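You operate a simulated robot arm through the tools that you are given. There is no shell and no other tool.

Carry out the task below with a simulated robot arm. There is one attempt and no reset: what you move stays moved.

JOB
Shut the green lever, wipe up the oil streak and bin the rag.
Fine: all on the cream stand; use the grey rag; it goes in the red bin; shut the bin. What is to be rubbed or washed off counts as gone when no trace of it is left.

Only the result counts: the job must be done as asked and must still hold three seconds after the hand-in. Knocking over, shifting, dropping, spilling or breaking anything else fails it.

ROBOT AND FRAMES
A 7-joint arm with a two-finger parallel gripper on a trunk, on a base that drives. Base frame: it is fixed to the floor where the robot stands at the start and does not move with it; the origin is under the middle of the robot, x ahead of it, y to its left, z up. Units: mm, degrees, N and s.
With the tool pointing down near the work surface it reaches from about 100 to 900 mm from the robot's upright axis, wherever it stands. Its first joint turns from -166.0 to 166.0 degrees. Places, roughly: drain tube [0, 2000, 750]; green lever on the cream stand [-200, 2100, 700]; inside of the red waste bin [0, 2100, 600]; lid of the red waste bin [0, 2100, 900]; oil streak [-100, 2100, 600]; rag [0, 2250, 750]. Payload 3.43 kg.
Tool frame: the origin (TCP) lies between the finger pads and is the grasp point; the fingertips stand 30 mm ahead of it; z points along the fingers, y is the line along which they close. Largest opening 94 mm; finger width 28, thickness 10; the body of the gripper, 50 by 96 mm, starts 55 mm behind the TCP.
Orientation is that of the tool frame in the base frame, as a unit quaternion [x, y, z, w]. With the fingers straight down and closing along the base's y, the tool's x points along the base's -x, its y along +y and its z along -z.

CONTROLS
- The arm moves only by the tool apply_moves. Its argument "series" is a list of rows, each a list of 7 numbers: the gripper command, from -1 (fully open) to 1 (shut), values between in proportion, then the shift along the tool's x, y, z in mm, then the turn, a rotation vector about the tool's x, y, z in degrees. In form: [[jaw, dx, dy, dz, rx, ry, rz], ...]. A call has 1 to 20 rows; each row is the pose to reach, as a shift and turn from the pose commanded when the call began, along the tool's axes at that moment. Each row takes 0.2 s and may step no farther than 50 mm and 8.6 degrees from the row before; otherwise, or with a gripper value out of range, the whole call is refused. Where a pose cannot be reached the arm comes as near as it can. A force on the tool above 40 N (or 10 N above the force at the start of the call, whichever is more), or a blocked arm, ends the call early, and 0.2 s more pass. Each finger travels about 45 mm/s and halts on what it meets, pressing with about 23 N; the grip force reading is that of the motor and also rises with nothing between the fingers. The clock runs only during rows and for 0.2 s after the last one: add rows that repeat a pose to give the fingers time. The reply holds the time, the measured pose of the TCP, the force on the tool along the base axes, the opening and the grip force, in the units named above and with some noise, with the torque about the TCP (base axes, N m) and any sound that the robot's microphone picked up, and new pictures: "show" is both (left out), scene, wrist or none.
- Cameras (640 x 400 px; columns grow to the right, rows downward): "scene" is now at [510.3, 180.3, 1460.7]; the picture's right is [-0.24, -0.97, 0.00], its down [-0.83, 0.20, -0.52] and it looks along [0.51, -0.12, -0.85] (base axes); focal length 214 px, centre (320, 200). "wrist" rides on the gripper at [76, 14, -102] in the tool frame; the picture's right is [-0.18, 0.98, 0.00], its down [-0.75, -0.14, -0.64] and it looks along [-0.63, -0.12, 0.77] (tool axes); focal length 243 px, centre (320, 200). There is no depth. A picture from a camera that has moved, and an enlarged one, comes with that camera's place and axes in the base frame and with its lens.
- lift_body(by): slides the trunk up (or, below 0, down) by that many mm; the arm and the scene camera ride with it, the base frame stays. It gives what a move gives, with no picture.
- base_move(legs): drives the robot by 1 to 6 legs, each [ahead, left, turn to the left] in mm, mm and degrees, along the robot's own axes; the way and the turn of a leg run together, so that a leg with both is an arc; at most 1500 mm and 180 degrees a leg. The arm and the cameras ride along, it lands a little off, and it stops where it bumps. It gives what a move gives, and a new picture of the scene camera.
- pan_tilt(pan, tilt): turns the head with the scene camera to pan (to the left, within 103 degrees either way) and tilt (down, from -29 to 69), counted from straight ahead of the robot. It gives what a move gives, and a new picture of the scene camera.
- close_up(camera, box): a new picture of the part [left, top, right, bottom] of that camera's present view, enlarged. It takes no simulated time.
- sign_off(): hands the job in; it is judged then, once.

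Places have to be worked out from the pictures, the camera data and where the tool is seen. Open the gripper and draw the arm clear of the work before you hand the job in, unless the task says otherwise.

The tools are called after ">>>" as name(argument=value, ...) on one line, values as JSON. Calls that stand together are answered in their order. apply_moves: Moves the arm, as the interface text tells. Its arguments: {"type":"object","properties":{"series":{"type":"array"},"show":{"type":"string","enum":["both","scene","wrist","none"]}},"required":["series"]} The other tools are called the same way: lift_body (by) slides the trunk up or down; base_move (legs) drives the base; pan_tilt (pan, tilt) turns the head that bears the scene camera; close_up (camera, box) takes an enlarged picture of a part of a camera's view; sign_off () hands the job in.

At the start:

```text
clock: 0.0
position: [635.7, 160.2, 950.4]
ee_rot: [0.0, 1.0, -0.001, 0.0]
wrist_force: [0.9, 0.0, 0.8]
moment: [-0.02, -0.06, 0.02]
opening: 94.3
grasp_force: 0.0
trunk travel left (down, up): [-550.0, 60.0]
robot x, y, heading: [1.4, 0.6, 0.2]
head pan, tilt: [-13.8, 58.4]
```

scene: 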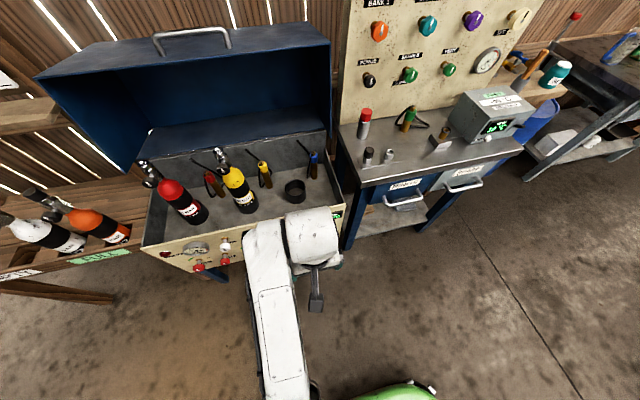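
wrist: 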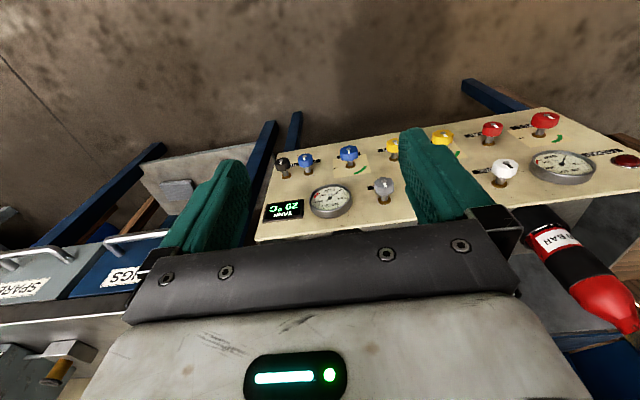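

The newest pictures show a bench ahead, but the work is around [-100, 2100], to the robot's left. I turn the head left to look there before driving.

>>> pan_tilt(pan=90, tilt=25)

```text
clock: 1.8
position: [634.2, 159.1, 949.1]
ee_rot: [0.0, 1.0, 0.0, -0.001]
wrist_force: [-0.1, 0.3, -0.4]
moment: [0.0, 0.0, -0.04]
opening: 94.0
grasp_force: 0.1
trunk travel left (down, up): [-550.0, 60.0]
robot x, y, heading: [0.5, -0.8, 0.1]
head pan, tilt: [90.0, 25.0]
camera scene: at [444.0, 288.8, 1508.9], right [1.0, 0.0, 0.0], down [0.0, -0.42, -0.91], along [0.0, 0.91, -0.42], focal length 214 px, centre (320, 200)
```

scene: 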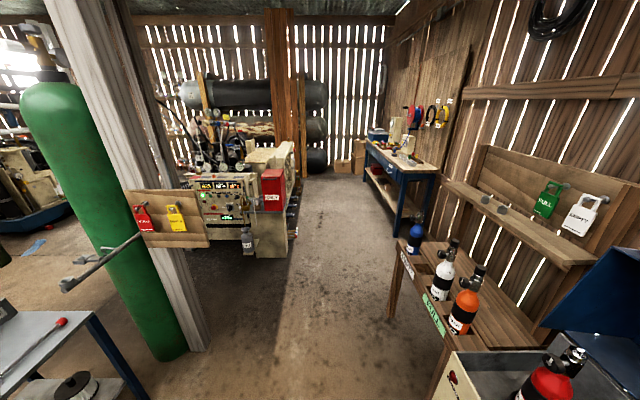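

A cream machine with a red bin is seen around pixel (240,200). I enlarge it.

>>> close_up(camera="scene", box=[140, 90, 330, 270])

>>> close_up(camera="scene", box=[180, 130, 310, 211])

```text
2.22 times, centred on (235, 180) of scene
camera zoom: at [444.0, 288.8, 1508.9], right [1.0, 0.0, 0.0], down [0.0, -0.42, -0.91], along [0.0, 0.91, -0.42], focal length 477 px, centre (509, 244)
```

zoom: 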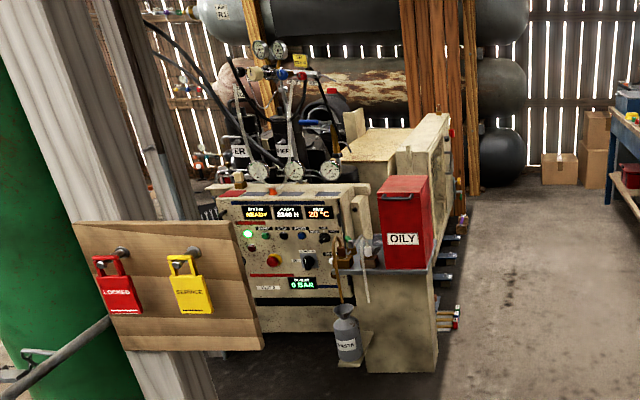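

```text
4.92 times, centred on (245, 170) of scene
camera zoom: at [444.0, 288.8, 1508.9], right [1.0, 0.0, 0.0], down [0.0, -0.42, -0.91], along [0.0, 0.91, -0.42], focal length 1056 px, centre (689, 345)
```

zoom: 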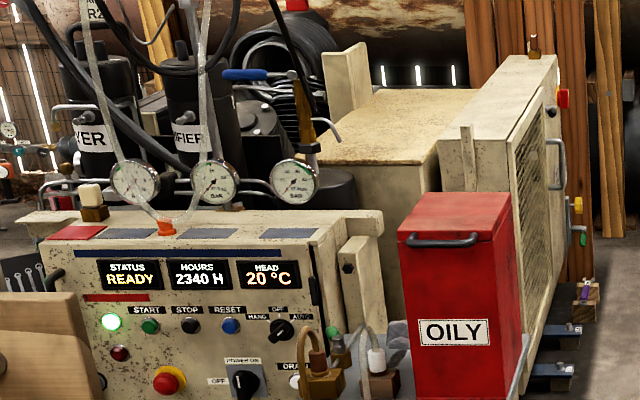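

The stand with the OILY bin lies past the post and lock board. Before turning I pull the arm in and up so it clears the extinguishers.

>>> apply_moves(series=[[-1, 0, 0, -45, 0, 0, 0], [-1, 0, 0, -90, 0, 0, 0], [-1, 40, 0, -120, 0, 0, 0], [-1, 80, 0, -120, 0, 0, 0], [-1, 120, 0, -120, 0, 0, 0], [-1, 160, 0, -120, 0, 0, 0], [-1, 200, 0, -120, 0, 0, 0], [-1, 240, 0, -120, 0, 0, 0]], show="both")

>>> pan_tilt(pan=60, tilt=55)

>>> pan_tilt(pan=100, tilt=60)

```text
clock: 3.6
position: [454.9, 159.3, 1068.5]
ee_rot: [0.0, 1.0, 0.0, -0.001]
wrist_force: [0.1, 0.1, -0.5]
moment: [0.01, 0.0, 0.01]
opening: 93.9
grasp_force: 0.1
out of reach, approached as far as the arm can: row 7, 8
trunk travel left (down, up): [-550.0, 60.0]
robot x, y, heading: [2.0, -3.9, 0.1]
head pan, tilt: [90.0, 25.0]
camera scene: at [443.8, 288.8, 1508.9], right [1.0, 0.0, 0.0], down [0.0, -0.42, -0.91], along [0.0, 0.91, -0.42], focal length 214 px, centre (320, 200)
camera wrist: at [379.8, 176.0, 1171.9], right [0.18, 0.98, 0.0], down [0.75, -0.14, 0.64], along [0.63, -0.12, -0.77], focal length 243 px, centre (320, 200)
```

scene: 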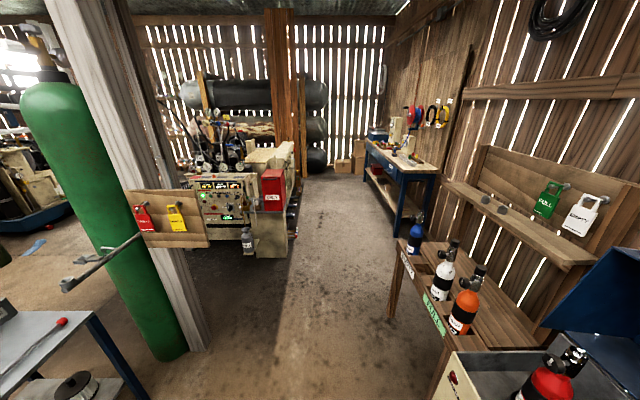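
wrist: 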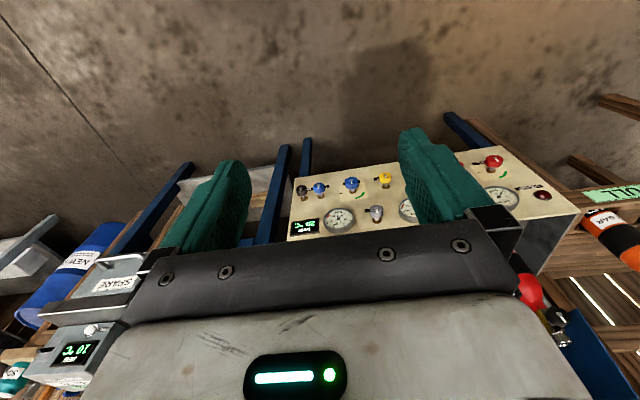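

```text
clock: 4.6
position: [456.3, 160.7, 1069.3]
ee_rot: [0.0, 1.0, -0.001, 0.0]
wrist_force: [-0.3, 0.4, 0.0]
moment: [0.0, -0.02, -0.01]
opening: 93.9
grasp_force: 0.2
trunk travel left (down, up): [-550.0, 60.0]
robot x, y, heading: [5.7, 1.5, 0.1]
head pan, tilt: [60.0, 55.0]
camera scene: at [479.8, 259.2, 1465.0], right [0.87, -0.5, 0.0], down [-0.41, -0.71, -0.57], along [0.29, 0.5, -0.82], focal length 214 px, centre (320, 200)
```

scene: 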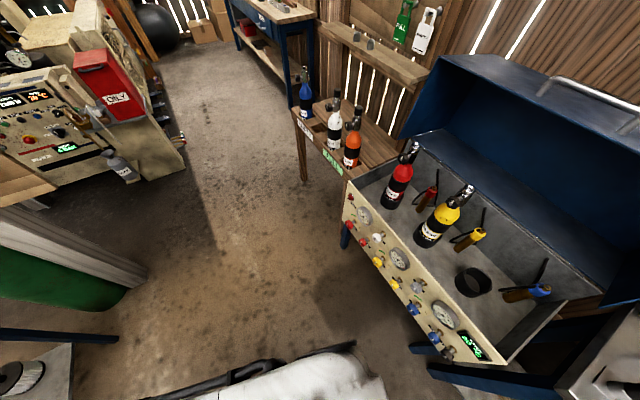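

```text
clock: 5.6
position: [455.3, 160.2, 1069.0]
ee_rot: [0.0, 1.0, 0.0, -0.001]
wrist_force: [0.2, -0.2, 0.4]
moment: [-0.03, 0.04, -0.01]
opening: 93.9
grasp_force: 0.0
trunk travel left (down, up): [-550.0, 60.0]
robot x, y, heading: [-3.4, -0.2, -0.3]
head pan, tilt: [100.0, 60.0]
camera scene: at [432.3, 262.3, 1458.9], right [0.98, 0.17, 0.0], down [0.15, -0.85, -0.5], along [-0.09, 0.49, -0.87], focal length 214 px, centre (320, 200)
```

scene: 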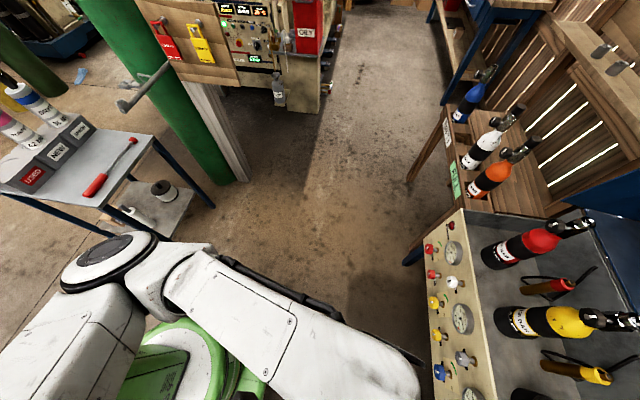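

The floor between the table/post on the left and the benches on the right is free. I turn left 90°, then drive ahead and slightly right for a closer look.

>>> base_move(legs=[[0, 0, 90], [600, -250, 0]])

>>> pan_tilt(pan=15, tilt=40)

```text
clock: 13.1
position: [70.1, 1062.4, 1069.3]
ee_rot: [0.713, -0.701, 0.001, 0.001]
wrist_force: [0.8, 0.7, 1.1]
moment: [0.02, 0.0, 0.01]
opening: 94.3
grasp_force: 0.0
trunk travel left (down, up): [-550.0, 60.0]
robot x, y, heading: [239.0, 608.8, 91.0]
head pan, tilt: [100.0, 60.0]
camera scene: at [-27.7, 1037.5, 1458.9], right [-0.19, 0.98, 0.0], down [0.85, 0.16, -0.5], along [-0.49, -0.1, -0.87], focal length 214 px, centre (320, 200)
```

scene: 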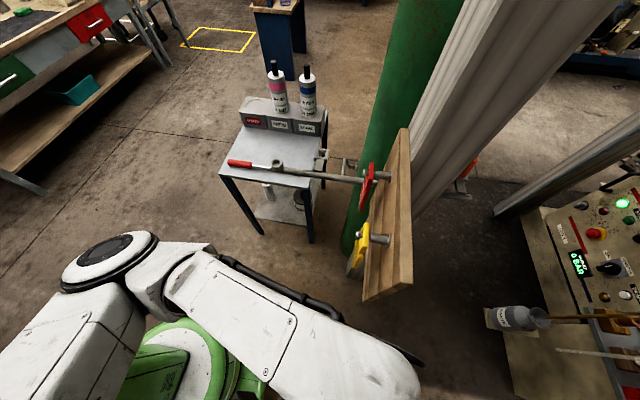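

```text
clock: 14.7
position: [71.8, 1061.7, 1068.5]
ee_rot: [0.714, -0.7, 0.001, 0.0]
wrist_force: [-0.3, -0.2, -0.2]
moment: [0.0, 0.01, 0.03]
opening: 94.0
grasp_force: 0.0
trunk travel left (down, up): [-550.0, 60.0]
robot x, y, heading: [238.4, 609.7, 91.2]
head pan, tilt: [15.0, 40.0]
camera scene: at [14.4, 1131.9, 1485.6], right [0.96, 0.28, 0.0], down [0.18, -0.62, -0.77], along [-0.21, 0.74, -0.64], focal length 214 px, centre (320, 200)
```

scene: 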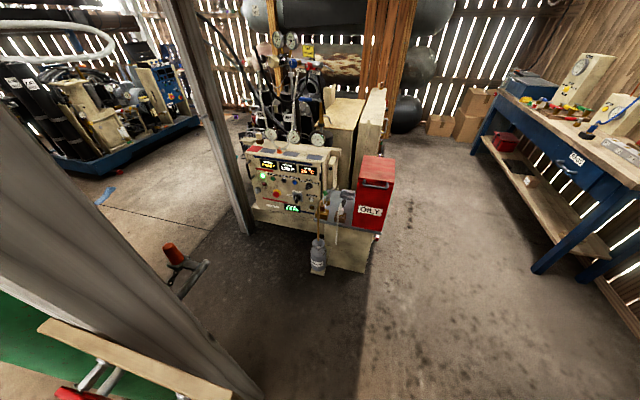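

>>> close_up(camera="scene", box=[230, 130, 420, 280])

```text
2.67 times, centred on (325, 205) of scene
camera zoom: at [14.4, 1131.9, 1485.6], right [0.96, 0.28, 0.0], down [0.18, -0.62, -0.77], along [-0.21, 0.74, -0.64], focal length 572 px, centre (307, 187)
```

zoom: 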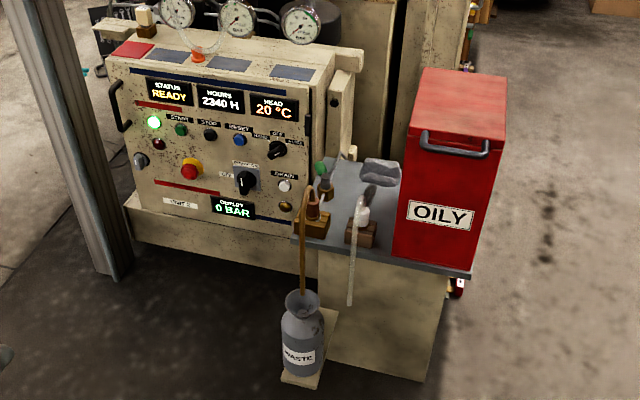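

The grey rag, dark streak, green-knobbed valve and red OILY bin (handle at the lid's front) are all on a grey-topped cream stand. I drive nearer in steps.

>>> base_move(legs=[[600, 0, 0]])

>>> pan_tilt(pan=10, tilt=62)

```text
clock: 18.1
position: [62.1, 1665.8, 1069.2]
ee_rot: [0.713, -0.701, 0.001, 0.001]
wrist_force: [-0.3, 0.5, -0.2]
moment: [0.0, 0.03, 0.01]
opening: 94.2
grasp_force: 0.0
trunk travel left (down, up): [-550.0, 60.0]
robot x, y, heading: [229.1, 1213.9, 90.8]
head pan, tilt: [15.0, 40.0]
camera scene: at [5.5, 1734.7, 1485.6], right [0.96, 0.27, 0.0], down [0.18, -0.62, -0.77], along [-0.21, 0.74, -0.64], focal length 214 px, centre (320, 200)
```

scene: 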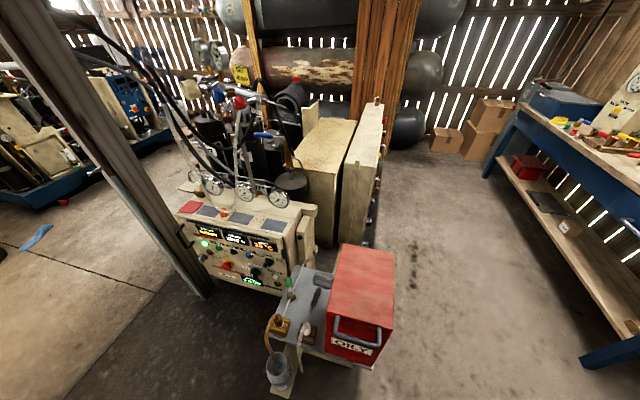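

```text
clock: 19.0
position: [61.1, 1666.0, 1069.3]
ee_rot: [0.712, -0.702, 0.0, 0.001]
wrist_force: [-0.4, -0.4, 0.0]
moment: [0.02, -0.02, 0.02]
opening: 94.0
grasp_force: 0.2
trunk travel left (down, up): [-550.0, 60.0]
robot x, y, heading: [228.8, 1214.0, 91.0]
head pan, tilt: [10.0, 62.0]
camera scene: at [16.6, 1716.2, 1456.6], right [0.98, 0.19, 0.0], down [0.17, -0.87, -0.47], along [-0.09, 0.46, -0.88], focal length 214 px, centre (320, 200)
```

scene: 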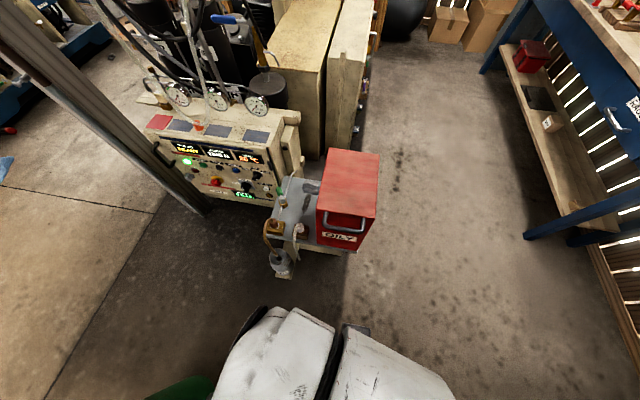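

>>> close_up(camera="scene", box=[240, 140, 400, 290])

```text
2.67 times, centred on (320, 215) of scene
camera zoom: at [16.6, 1716.2, 1456.6], right [0.98, 0.19, 0.0], down [0.17, -0.87, -0.47], along [-0.09, 0.46, -0.88], focal length 572 px, centre (320, 160)
```

zoom: 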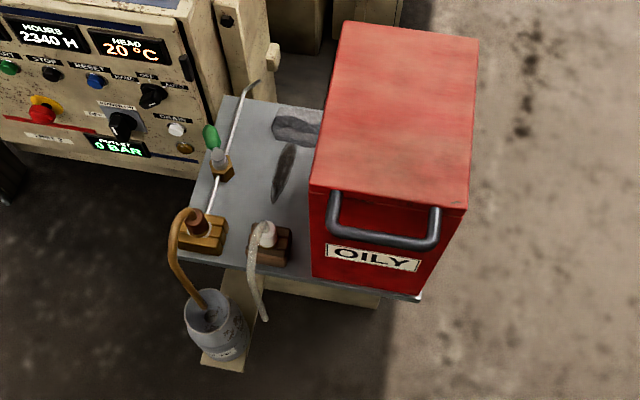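

From two views I estimate the bin at x -44..115, y 1958..2178, lid top z≈937, stand top z≈626, streak along x≈-120 from y 2060 to 2167, and the rag near (-119, 2195). I drive to y≈1500 and then check the clearance of the lock board behind before stepping left.

>>> base_move(legs=[[280, 0, -1]])

>>> pan_tilt(pan=103, tilt=40)

```text
clock: 20.9
position: [68.3, 1950.4, 1070.3]
ee_rot: [-0.706, 0.708, -0.001, -0.001]
wrist_force: [-0.4, -0.5, 0.2]
moment: [0.02, -0.01, 0.02]
opening: 94.0
grasp_force: 0.1
trunk travel left (down, up): [-550.0, 60.0]
robot x, y, heading: [227.4, 1491.3, 89.8]
head pan, tilt: [10.0, 62.0]
camera scene: at [24.7, 2001.8, 1456.6], right [0.99, 0.17, 0.0], down [0.15, -0.87, -0.47], along [-0.08, 0.46, -0.88], focal length 214 px, centre (320, 200)
```

scene: 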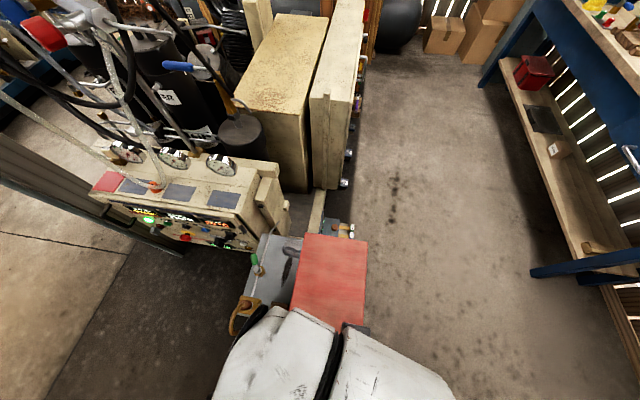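

```text
clock: 22.6
position: [68.5, 1950.4, 1070.4]
ee_rot: [-0.706, 0.708, 0.0, -0.001]
wrist_force: [0.5, -0.1, 0.3]
moment: [0.01, 0.01, -0.03]
opening: 94.2
grasp_force: 0.0
trunk travel left (down, up): [-550.0, 60.0]
robot x, y, heading: [229.4, 1490.9, 89.8]
head pan, tilt: [103.0, 40.0]
camera scene: at [-47.3, 1919.8, 1485.6], right [-0.22, 0.98, 0.0], down [0.63, 0.14, -0.77], along [-0.75, -0.17, -0.64], focal length 214 px, centre (320, 200)
```

scene: 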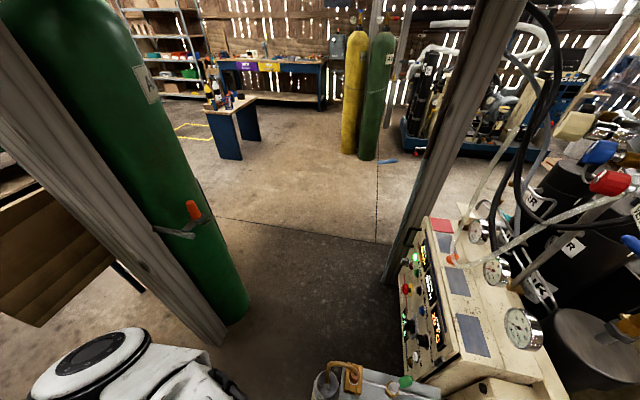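

The way left is free (post and board lie at x<-110, y≈1160). I step 170 mm left and look down at the stand.

>>> base_move(legs=[[0, 170, 0]])

>>> pan_tilt(pan=0, tilt=65)

```text
clock: 24.1
position: [-101.7, 1950.9, 1069.5]
ee_rot: [-0.705, 0.709, 0.0, -0.001]
wrist_force: [-0.8, -0.8, 1.6]
moment: [-0.02, -0.03, -0.01]
opening: 94.0
grasp_force: 0.0
trunk travel left (down, up): [-550.0, 60.0]
robot x, y, heading: [57.7, 1497.6, 90.0]
head pan, tilt: [103.0, 40.0]
camera scene: at [-217.8, 1920.9, 1485.6], right [-0.22, 0.98, 0.0], down [0.63, 0.14, -0.77], along [-0.75, -0.17, -0.64], focal length 214 px, centre (320, 200)
```

scene: 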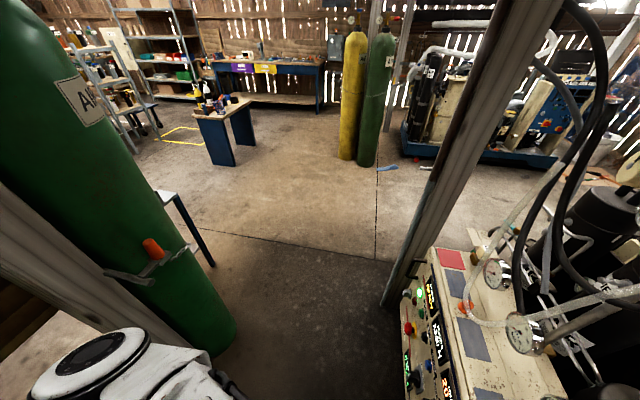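

```text
clock: 25.9
position: [-102.0, 1951.8, 1069.3]
ee_rot: [-0.705, 0.71, -0.001, 0.0]
wrist_force: [0.0, 0.7, -0.2]
moment: [-0.01, 0.0, -0.02]
opening: 94.1
grasp_force: 0.0
trunk travel left (down, up): [-550.0, 60.0]
robot x, y, heading: [57.9, 1497.9, 89.5]
head pan, tilt: [0.0, 65.0]
camera scene: at [-134.7, 2000.3, 1453.3], right [1.0, 0.0, 0.0], down [0.0, -0.91, -0.42], along [0.0, 0.42, -0.91], focal length 214 px, centre (320, 200)
```

scene: 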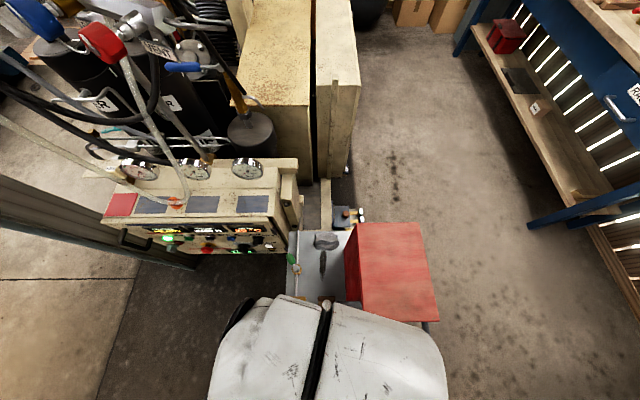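

The camera is nearly above the stand now. I enlarge the stand area.

>>> close_up(camera="scene", box=[270, 205, 390, 305])

>>> close_up(camera="wrist", box=[0, 0, 640, 400])

```text
4.00 times, centred on (330, 255) of scene
camera zoom: at [-134.7, 2000.3, 1453.3], right [1.0, 0.0, 0.0], down [0.0, -0.91, -0.42], along [0.0, 0.42, -0.91], focal length 858 px, centre (280, -20)
```

zoom: 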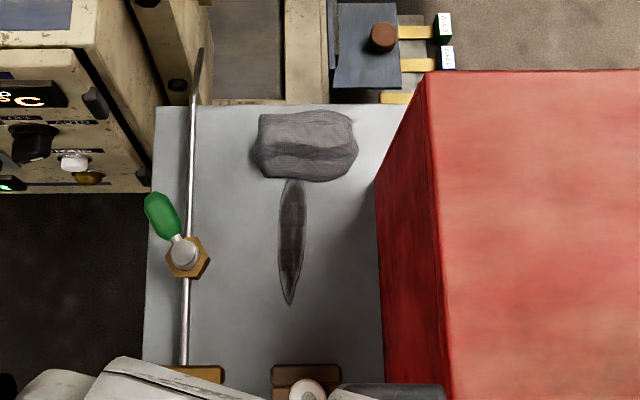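

```text
1.00 times, centred on (320, 200) of wrist (not enlarged: the box is as wide or as high as the picture)
camera zoom: at [-116.2, 1877.0, 1171.9], right [-0.98, 0.19, 0.0], down [0.14, 0.75, 0.64], along [0.12, 0.63, -0.77], focal length 243 px, centre (320, 200)
```

zoom: 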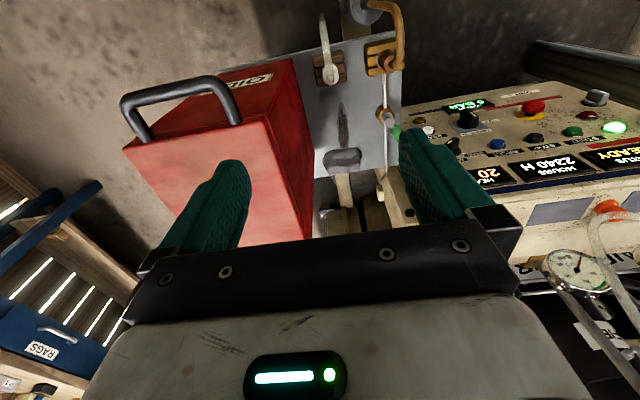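

I estimate the valve stem at (-217, 2100, 681) with the green lever tip at (-243, 2140, 698), and the rag centred on (-111, 2207). I zoom the wrist view on the valve to see how the lever turns.

>>> close_up(camera="wrist", box=[300, 0, 440, 180])

>>> close_up(camera="scene", box=[275, 235, 325, 280])

```text
2.22 times, centred on (370, 90) of wrist
camera zoom: at [-116.2, 1877.0, 1171.9], right [-0.98, 0.19, 0.0], down [0.14, 0.75, 0.64], along [0.12, 0.63, -0.77], focal length 539 px, centre (209, 444)
```

zoom: 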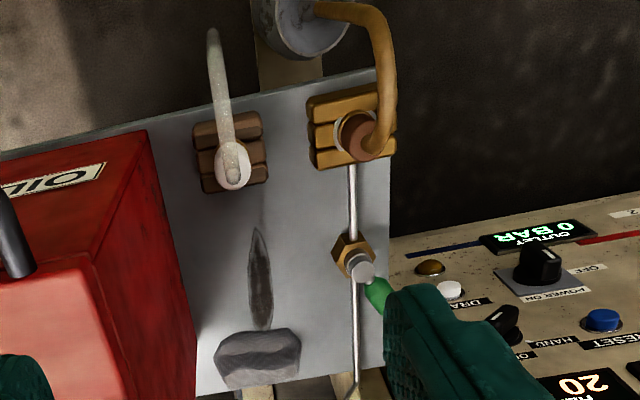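

```text
8.89 times, centred on (300, 258) of scene
camera zoom: at [-134.7, 2000.3, 1453.3], right [1.0, 0.0, 0.0], down [0.0, -0.91, -0.42], along [0.0, 0.42, -0.91], focal length 1906 px, centre (498, -311)
```

zoom: 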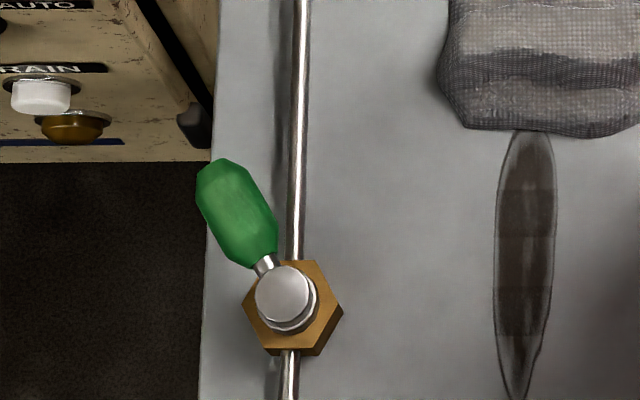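

The lever turns about a vertical stem and is partly open (about 33° off the pipe); shut means square to the pipe, so I'll sweep it further toward -x. I first bring the closed gripper, pitched 25° toward the robot, above and in front of the valve to look.

>>> apply_moves(series=[[0, -10, 10, 24, 0, -2.5, 0], [0.5, -20, 20, 48, 0, -5, 0], [1, -30, 31, 72, 0, -7.5, 0], [1, -40, 41, 96, 0, -10, 0], [1, -49, 51, 120, 0, -12.5, 0], [1, -59, 62, 144, 0, -15, 0], [1, -69, 72, 168, 0, -17.5, 0], [1, -79, 82, 192, 0, -20, 0], [1, -89, 92, 216, 0, -22.5, 0], [1, -98, 103, 239, 0, -25, 0], [1, -98, 103, 239, 0, -25, 0]])

```text
clock: 28.3
position: [-203.4, 2048.2, 829.7]
ee_rot: [-0.689, 0.692, 0.153, 0.154]
wrist_force: [-0.1, -0.1, -0.3]
moment: [0.02, -0.02, 0.0]
opening: 0.1
grasp_force: 22.5
trunk travel left (down, up): [-550.0, 60.0]
robot x, y, heading: [56.6, 1497.0, 89.6]
head pan, tilt: [0.0, 65.0]
camera scene: at [-134.8, 2000.3, 1453.3], right [1.0, -0.01, 0.0], down [0.0, -0.91, -0.42], along [0.0, 0.42, -0.91], focal length 214 px, centre (320, 200)
camera wrist: at [-218.8, 1938.5, 889.9], right [-0.98, 0.17, 0.08], down [0.14, 0.41, 0.9], along [0.12, 0.9, -0.43], focal length 243 px, centre (320, 200)
```

scene: 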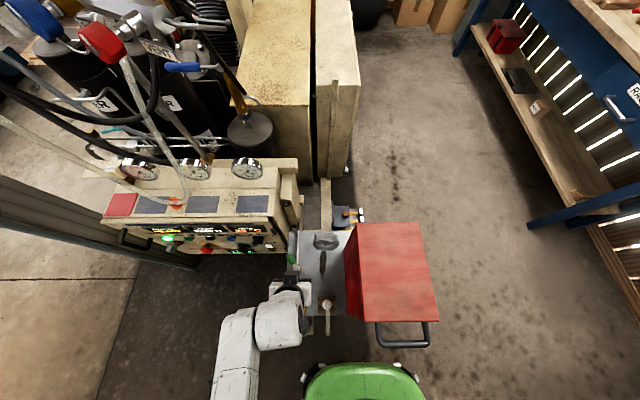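
wrist: 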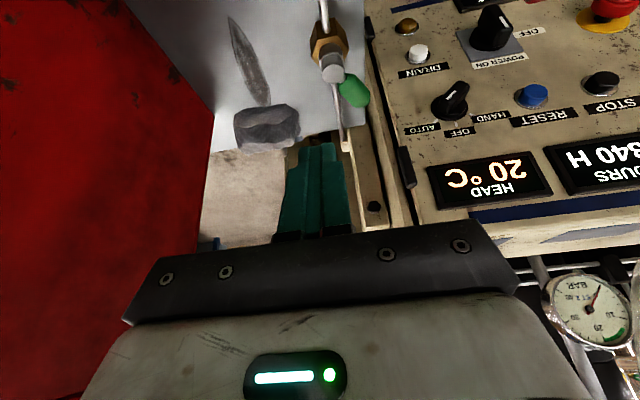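

>>> close_up(camera="wrist", box=[270, 0, 430, 160])

>>> close_up(camera="scene", box=[265, 220, 345, 310])

```text
2.50 times, centred on (350, 80) of wrist
camera zoom: at [-218.8, 1938.5, 889.9], right [-0.98, 0.17, 0.08], down [0.14, 0.41, 0.9], along [0.12, 0.9, -0.43], focal length 606 px, centre (245, 500)
```

zoom: 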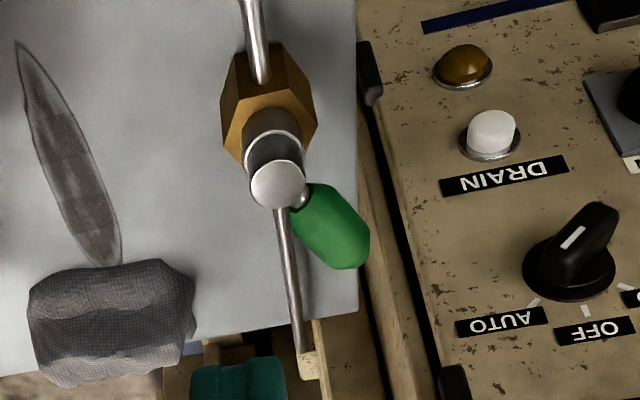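

```text
4.44 times, centred on (305, 265) of scene
camera zoom: at [-134.8, 2000.3, 1453.3], right [1.0, -0.01, 0.0], down [0.0, -0.91, -0.42], along [0.0, 0.42, -0.91], focal length 953 px, centre (387, -89)
```

zoom: 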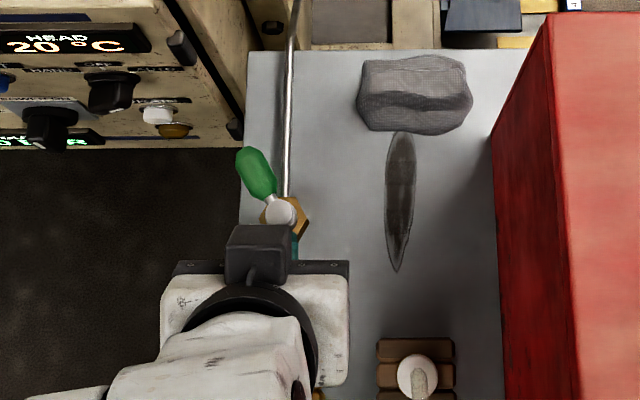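

Refined by two views: cap top at (-218.5, 2101.7, 680), grip centre (-241, 2132, 675), so the lever stands ~36° off the pipe. I lower the closed fingers on its right side, above the pipe, and look before pushing.

>>> apply_moves(series=[[1, -17, 0, 34, 0, 0, 0], [1, -34, 0, 68, 0, 0, 0], [1, -51, 0, 101, 0, 0, 0], [1, -42, 0, 121, 0, 0, 0], [1, -33, 0, 141, 0, 0, 0], [1, -23.5, 0, 160, 0, 0, 0], [1, -23.5, 0, 160, 0, 0, 0]])

>>> close_up(camera="wrist", box=[240, 60, 440, 260])

>>> close_up(camera="scene", box=[265, 220, 345, 310])

```text
clock: 29.9
position: [-203.0, 2137.5, 695.5]
ee_rot: [-0.689, 0.692, 0.151, 0.153]
wrist_force: [0.6, -0.1, 0.4]
moment: [-0.02, -0.01, 0.0]
opening: 0.4
grasp_force: 22.7
trunk travel left (down, up): [-550.0, 60.0]
robot x, y, heading: [55.0, 1497.7, 89.7]
head pan, tilt: [0.0, 65.0]
camera scene: at [-134.7, 2000.4, 1453.3], right [1.0, -0.01, 0.0], down [0.0, -0.91, -0.42], along [0.0, 0.42, -0.91], focal length 214 px, centre (320, 200)
camera wrist: at [-218.0, 2027.4, 755.7], right [-0.98, 0.17, 0.08], down [0.14, 0.41, 0.9], along [0.12, 0.89, -0.43], focal length 243 px, centre (320, 200)
```

scene: 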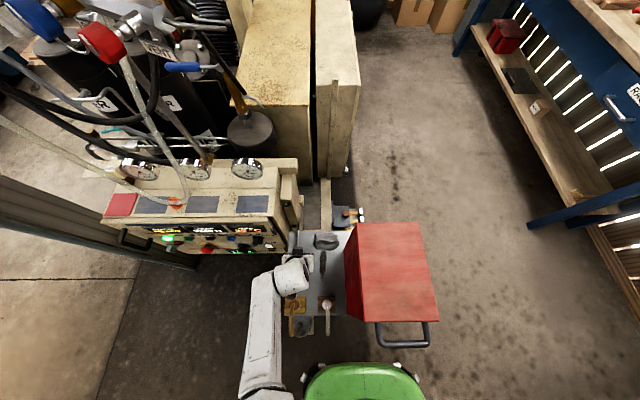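
wrist: 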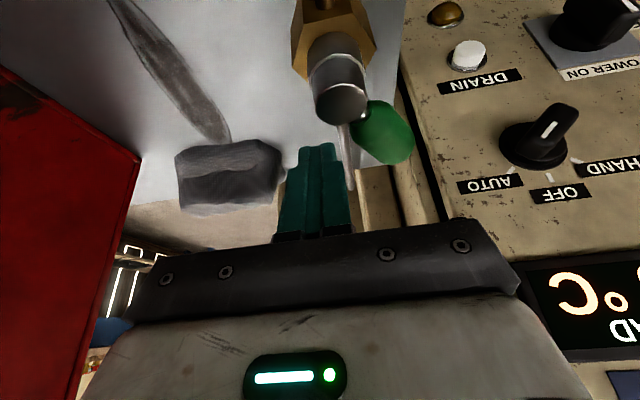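

```text
2.00 times, centred on (340, 160) of wrist
camera zoom: at [-218.0, 2027.4, 755.7], right [-0.98, 0.17, 0.08], down [0.14, 0.41, 0.9], along [0.12, 0.89, -0.43], focal length 485 px, centre (280, 280)
```

zoom: 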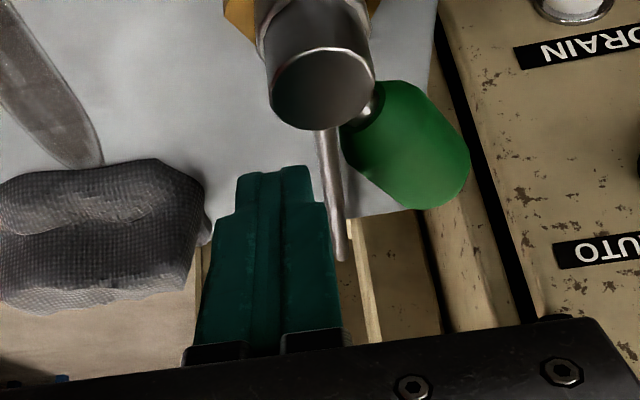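

```text
4.44 times, centred on (305, 265) of scene
camera zoom: at [-134.7, 2000.4, 1453.3], right [1.0, -0.01, 0.0], down [0.0, -0.91, -0.42], along [0.0, 0.42, -0.91], focal length 953 px, centre (387, -89)
```

zoom: 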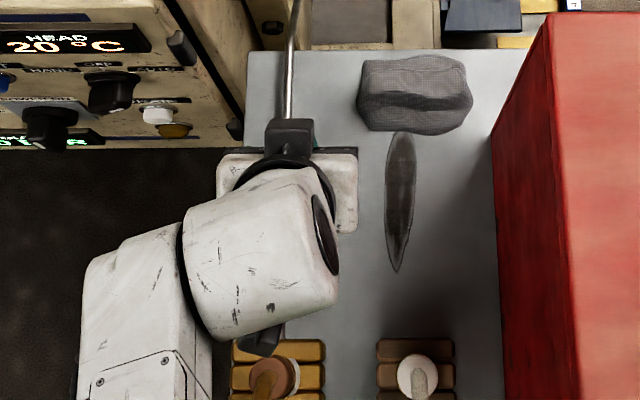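

The fingertips stand just right of the lever over the pipe, clear of the panel. I now sweep them in an arc about the stem to turn the lever square to the pipe.

>>> apply_moves(series=[[1, -2, 9, 0.8, 0, 0, 0], [1, -3.7, 17, 1.6, 0, 0, 0], [1, -3, 23, 1.2, 0, 0, 0], [1, -1.8, 28.6, 0.8, 0, 0, 0], [1, 0, 31, 0, 0, 0, 0], [1, 2.4, 33.6, -1.2, 0, 0, 0], [1, 5, 35.6, -2.3, 0, 0, 0], [1, 7.4, 37.6, -3.5, 0, 0, 0], [1, 10, 40, -4.8, 0, 0, 0], [1, 12.8, 42.6, -6.1, 0, 0, 0], [1, 16, 45, -7.5, 0, 0, 0], [1, 18.5, 46.6, -8.7, 0, 0, 0]])

>>> close_up(camera="wrist", box=[240, 60, 440, 260])

```text
clock: 32.5
position: [-250.8, 2118.3, 695.1]
ee_rot: [-0.689, 0.692, 0.153, 0.152]
wrist_force: [2.0, 1.3, 1.0]
moment: [0.0, -0.01, 0.0]
opening: 0.0
grasp_force: 23.7
trunk travel left (down, up): [-550.0, 60.0]
robot x, y, heading: [54.3, 1495.4, 89.7]
head pan, tilt: [0.0, 65.0]
camera scene: at [-134.7, 2000.3, 1453.3], right [1.0, -0.01, 0.0], down [0.0, -0.91, -0.42], along [0.0, 0.42, -0.91], focal length 214 px, centre (320, 200)
camera wrist: at [-265.2, 2007.4, 755.7], right [-0.98, 0.17, 0.08], down [0.14, 0.41, 0.9], along [0.12, 0.89, -0.43], focal length 243 px, centre (320, 200)
```

scene: 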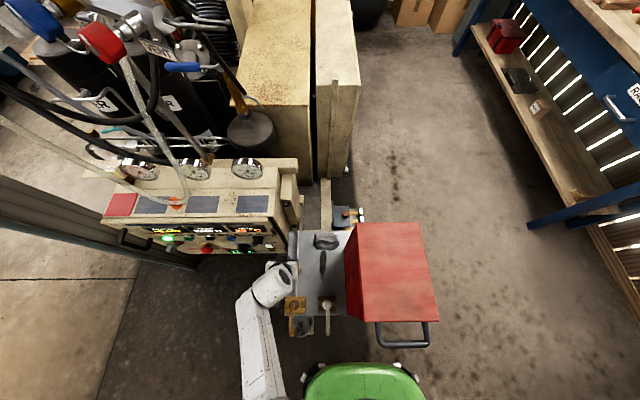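
wrist: 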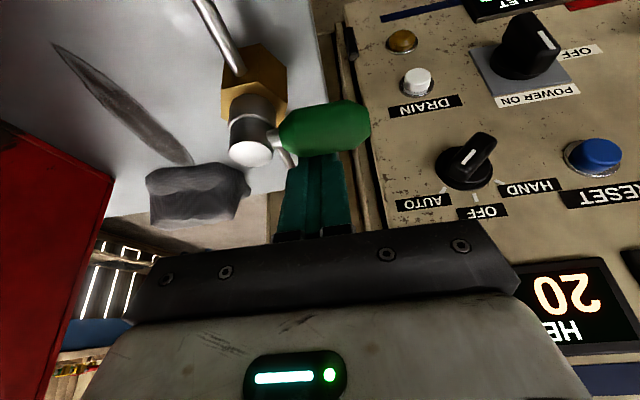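

```text
2.00 times, centred on (340, 160) of wrist
camera zoom: at [-265.2, 2007.4, 755.7], right [-0.98, 0.17, 0.08], down [0.14, 0.41, 0.9], along [0.12, 0.89, -0.43], focal length 485 px, centre (280, 280)
```

zoom: 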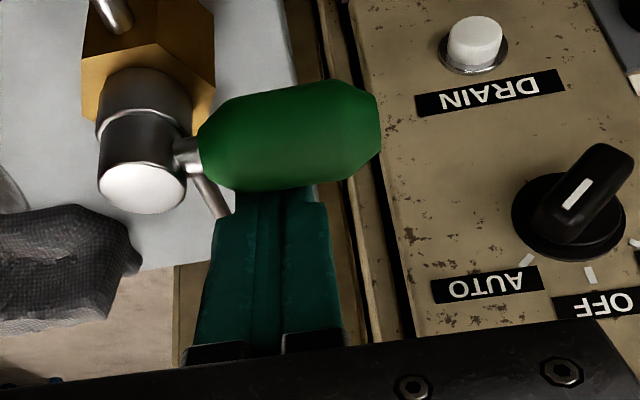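

The lever has turned nearly square to the pipe. I push a few mm more toward -y to feel for its stop.

>>> apply_moves(series=[[1, 1.8, 0, -0.85, 0, 0, 0], [1, 3.6, 0, -1.7, 0, 0, 0], [1, 3.6, 0, -1.7, 0, 0, 0]], show="wrist")

>>> close_up(camera="wrist", box=[240, 60, 440, 260])

```text
clock: 33.3
position: [-249.9, 2116.9, 696.1]
ee_rot: [-0.688, 0.692, 0.154, 0.156]
wrist_force: [-6.4, 25.5, 0.8]
moment: [0.46, 0.26, 0.08]
opening: 0.0
grasp_force: 23.3
trunk travel left (down, up): [-550.0, 60.0]
robot x, y, heading: [57.4, 1494.2, 89.8]
head pan, tilt: [0.0, 65.0]
camera wrist: at [-264.5, 2006.0, 756.2], right [-0.98, 0.17, 0.08], down [0.14, 0.41, 0.9], along [0.12, 0.9, -0.42], focal length 243 px, centre (320, 200)
```

wrist: 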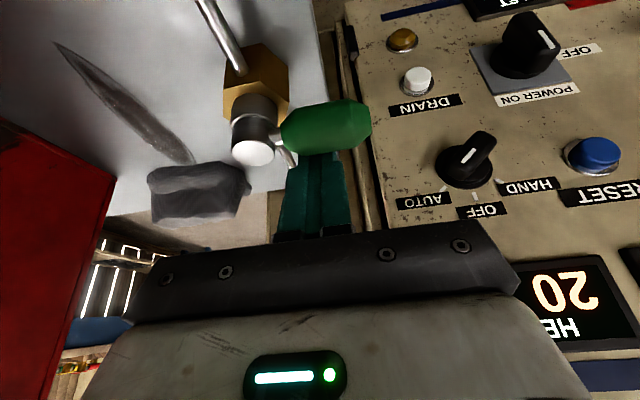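

```text
2.00 times, centred on (340, 160) of wrist
camera zoom: at [-264.5, 2006.0, 756.2], right [-0.98, 0.17, 0.08], down [0.14, 0.41, 0.9], along [0.12, 0.9, -0.42], focal length 485 px, centre (280, 280)
```

zoom: 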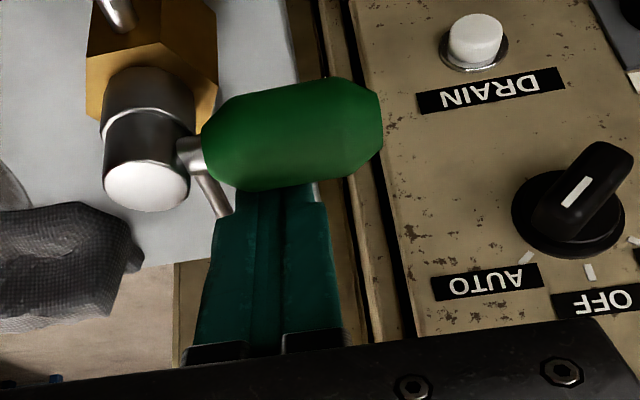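

The force jumped to 25 N with the lever at right angles, so it is against its closed stop. I back the fingers off and up, then swing to in front of the bin with the tool pitched to 60° to hook the lid handle (bar at about x -10..92, y 1915, z 911).

>>> apply_moves(series=[[1, -9.1, 0, 4.2, 0, 0, 0], [1, -30, 0, -41, 0, 0, 0], [1, -51, 0, -87, 0, 0, 0], [1, -72.5, 0, -131.7, 0, 0, 0], [1, -47.5, -19, -159, 0, -4.4, 0], [1, -22.5, -38, -187, 0, -8.8, 0], [1, 2.5, -56, -214, 0, -13.1, 0], [1, 27.5, -75, -242, 0, -17.5, 0], [1, 52.5, -94, -269, 0, -21.9, 0], [1, 77.5, -113, -297, 0, -26.3, 0], [1, 102.5, -131, -324, 0, -30.6, 0], [1, 127, -150, -352, 0, -35, 0], [1, 127, -150, -352, 0, -35, 0]])

>>> close_up(camera="scene", box=[255, 210, 455, 400])

```text
refused: row 3 steps farther than a row can; nothing moved
```

```text
2.11 times, centred on (355, 305) of scene
camera zoom: at [-134.8, 2001.3, 1453.1], right [1.0, -0.01, 0.0], down [0.0, -0.91, -0.42], along [0.0, 0.42, -0.91], focal length 452 px, centre (246, -21)
```

zoom: 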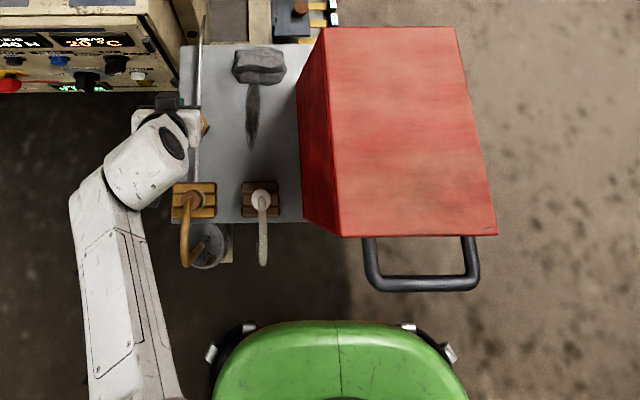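

The step was slightly too long; I resend with smaller steps.

>>> apply_moves(series=[[1, -9.1, 0, 4.2, 0, 0, 0], [1, -25, 0, -30, 0, 0, 0], [1, -41, 0, -64, 0, 0, 0], [1, -57, 0, -98, 0, 0, 0], [1, -72.5, 0, -131.7, 0, 0, 0], [1, -47.5, -19, -159, 0, -4.4, 0], [1, -22.5, -38, -187, 0, -8.8, 0], [1, 2.5, -56, -214, 0, -13.1, 0], [1, 27.5, -75, -242, 0, -17.5, 0], [1, 52.5, -94, -269, 0, -21.9, 0], [1, 77.5, -113, -297, 0, -26.3, 0], [1, 102.5, -131, -324, 0, -30.6, 0], [1, 127, -150, -352, 0, -35, 0], [1, 127, -150, -352, 0, -35, 0]])

>>> close_up(camera="scene", box=[255, 210, 455, 400])

```text
clock: 36.3
position: [-107.2, 1862.4, 963.9]
ee_rot: [-0.599, 0.621, 0.35, 0.365]
wrist_force: [-0.4, 0.0, -0.2]
moment: [0.0, -0.01, 0.0]
opening: 0.1
grasp_force: 23.2
out of reach, approached as far as the arm can: row 12, 13, 14
trunk travel left (down, up): [-550.0, 60.0]
robot x, y, heading: [54.8, 1495.6, 89.5]
head pan, tilt: [0.0, 65.0]
camera scene: at [-134.5, 2000.1, 1453.4], right [1.0, -0.01, 0.0], down [0.0, -0.91, -0.42], along [0.0, 0.42, -0.91], focal length 214 px, centre (320, 200)
camera wrist: at [-125.5, 1738.5, 947.2], right [-0.98, 0.13, 0.16], down [0.13, -0.2, 0.97], along [0.16, 0.97, 0.17], focal length 243 px, centre (320, 200)
```

scene: 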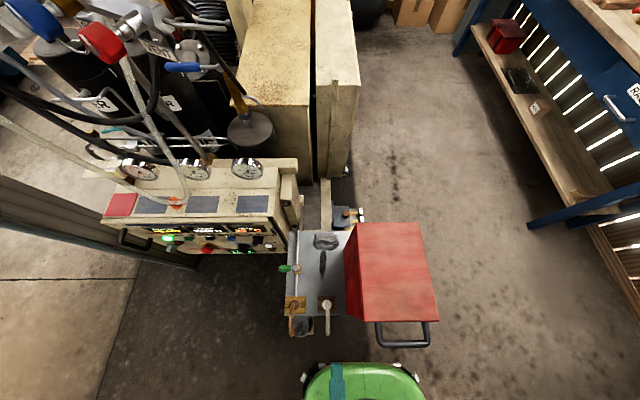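
wrist: 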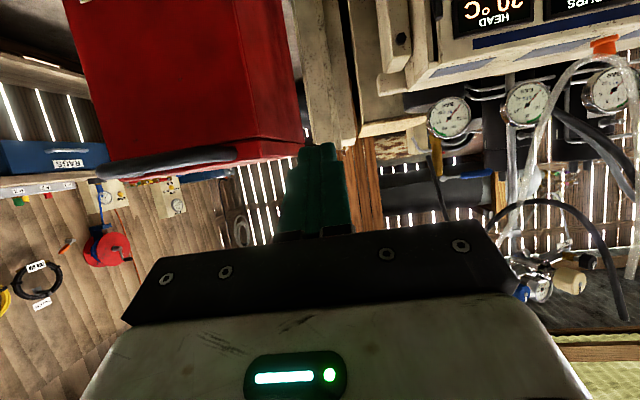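

```text
2.11 times, centred on (355, 305) of scene
camera zoom: at [-134.5, 2000.1, 1453.4], right [1.0, -0.01, 0.0], down [0.0, -0.91, -0.42], along [0.0, 0.42, -0.91], focal length 452 px, centre (246, -21)
```

zoom: 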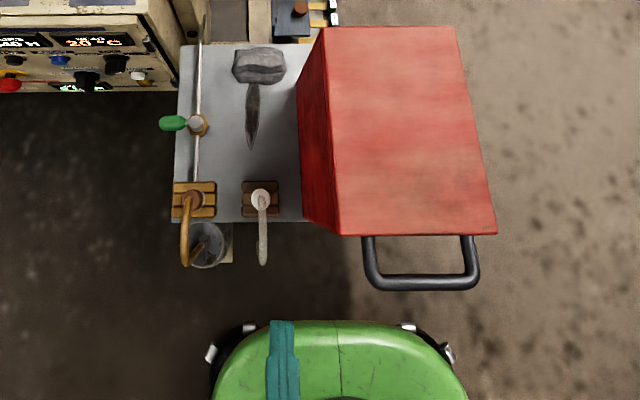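

The lever now lies square across the pipe. The 60° pitch is near the arm's inner limit, so I use 45° and bring the closed fingers low in front of the handle bar.

>>> apply_moves(series=[[1, 14, -29, 12.5, 0, 3, 0], [1, 28, -58, 25, 0, 6, 0], [1, 42, -86, 37.5, 0, 9, 0], [1, 56, -115, 50, 0, 12, 0], [1, 70.2, -144, 62.5, 0, 15, 0], [1, 70.2, -144, 62.5, 0, 15, 0]])

>>> close_up(camera="scene", box=[305, 260, 455, 400])

```text
clock: 37.7
position: [-62.7, 1937.3, 949.4]
ee_rot: [-0.652, 0.655, 0.269, 0.271]
wrist_force: [-1.5, -0.2, 0.5]
moment: [0.0, 0.0, -0.03]
opening: 0.0
grasp_force: 22.6
out of reach, approached as far as the arm can: row 1, 2, 3, 4, 5, 6
trunk travel left (down, up): [-550.0, 60.0]
robot x, y, heading: [55.6, 1495.0, 89.6]
head pan, tilt: [0.0, 65.0]
camera scene: at [-135.0, 2000.1, 1453.4], right [1.0, -0.01, 0.0], down [0.0, -0.91, -0.42], along [0.0, 0.42, -0.91], focal length 214 px, centre (320, 200)
camera wrist: at [-77.3, 1812.1, 967.1], right [-0.98, 0.14, 0.13], down [0.14, 0.08, 0.99], along [0.12, 0.99, -0.1], focal length 243 px, centre (320, 200)
```

scene: 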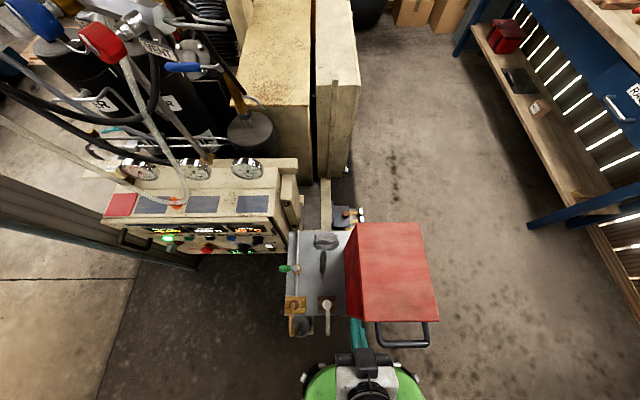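
wrist: 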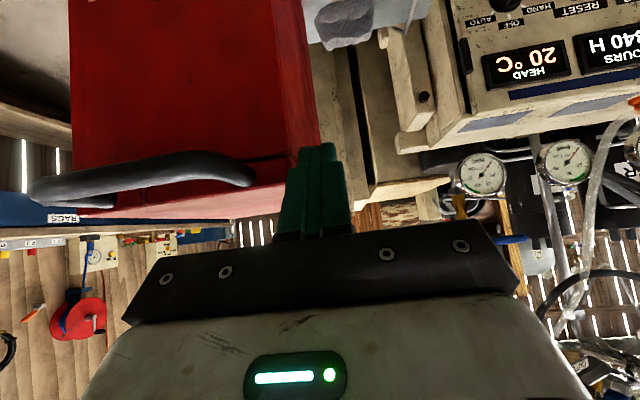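

```text
2.86 times, centred on (380, 330) of scene
camera zoom: at [-135.0, 2000.1, 1453.4], right [1.0, -0.01, 0.0], down [0.0, -0.91, -0.42], along [0.0, 0.42, -0.91], focal length 613 px, centre (149, -171)
```

zoom: 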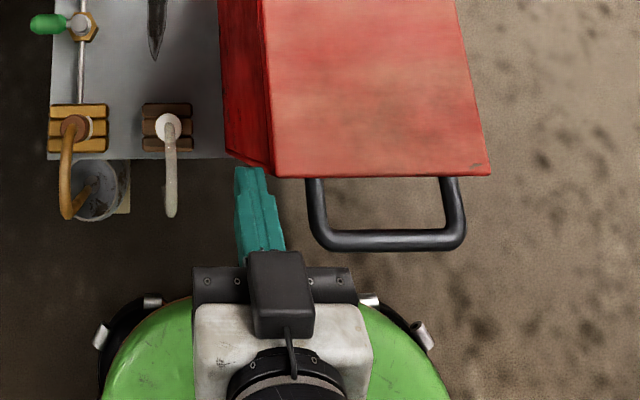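

The arm can't fold in enough here and the fingers are close to the bin corner. I back the robot away first, then shift right, so the handle lies comfortably ahead.

>>> base_move(legs=[[-90, 0, 0], [-40, -140, 0]])

```text
clock: 39.7
position: [76.2, 1806.1, 948.6]
ee_rot: [-0.651, 0.655, 0.269, 0.271]
wrist_force: [-0.3, 0.1, -1.1]
moment: [0.0, -0.03, -0.02]
opening: 0.1
grasp_force: 23.2
trunk travel left (down, up): [-550.0, 60.0]
robot x, y, heading: [195.2, 1366.1, 89.6]
head pan, tilt: [0.0, 65.0]
camera scene: at [4.4, 1869.6, 1453.3], right [1.0, -0.01, 0.0], down [0.0, -0.91, -0.42], along [0.0, 0.42, -0.91], focal length 214 px, centre (320, 200)
```

scene: 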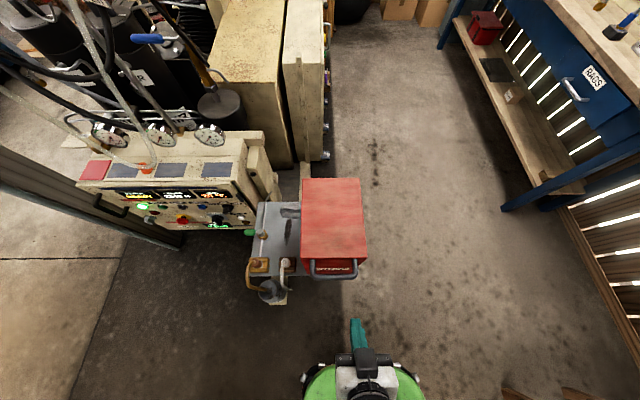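

The bin is now well ahead. I send a null step to learn what pose the controller counts from.

>>> apply_moves(series=[[1, 0, 0, 0, 0, 0, 0]], show="none")

```text
clock: 40.1
position: [77.6, 1805.8, 949.4]
ee_rot: [-0.652, 0.655, 0.269, 0.27]
wrist_force: [-0.5, -0.5, -0.5]
moment: [0.02, -0.02, -0.02]
opening: 0.1
grasp_force: 23.0
trunk travel left (down, up): [-550.0, 60.0]
robot x, y, heading: [197.5, 1362.2, 89.7]
head pan, tilt: [0.0, 65.0]
```

>>> close_up(camera="scene", box=[280, 160, 400, 300])

>>> close_up(camera="wrist", box=[0, 0, 640, 400])

```text
2.86 times, centred on (340, 230) of scene
camera zoom: at [4.6, 1869.5, 1453.3], right [1.0, -0.01, 0.0], down [0.0, -0.91, -0.42], along [0.0, 0.42, -0.91], focal length 613 px, centre (263, 114)
```

zoom: 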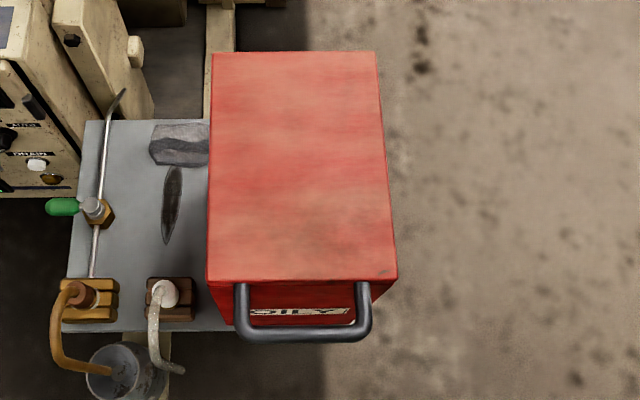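

```text
1.00 times, centred on (320, 200) of wrist (not enlarged: the box is as wide or as high as the picture)
camera zoom: at [62.0, 1681.4, 967.1], right [-0.98, 0.14, 0.13], down [0.14, 0.08, 0.99], along [0.12, 0.99, -0.1], focal length 243 px, centre (320, 200)
```

zoom: 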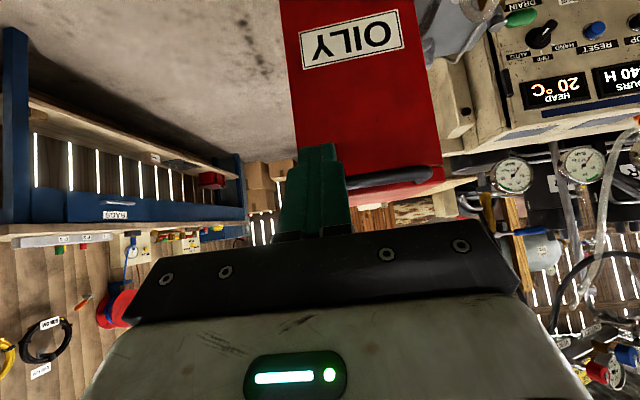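

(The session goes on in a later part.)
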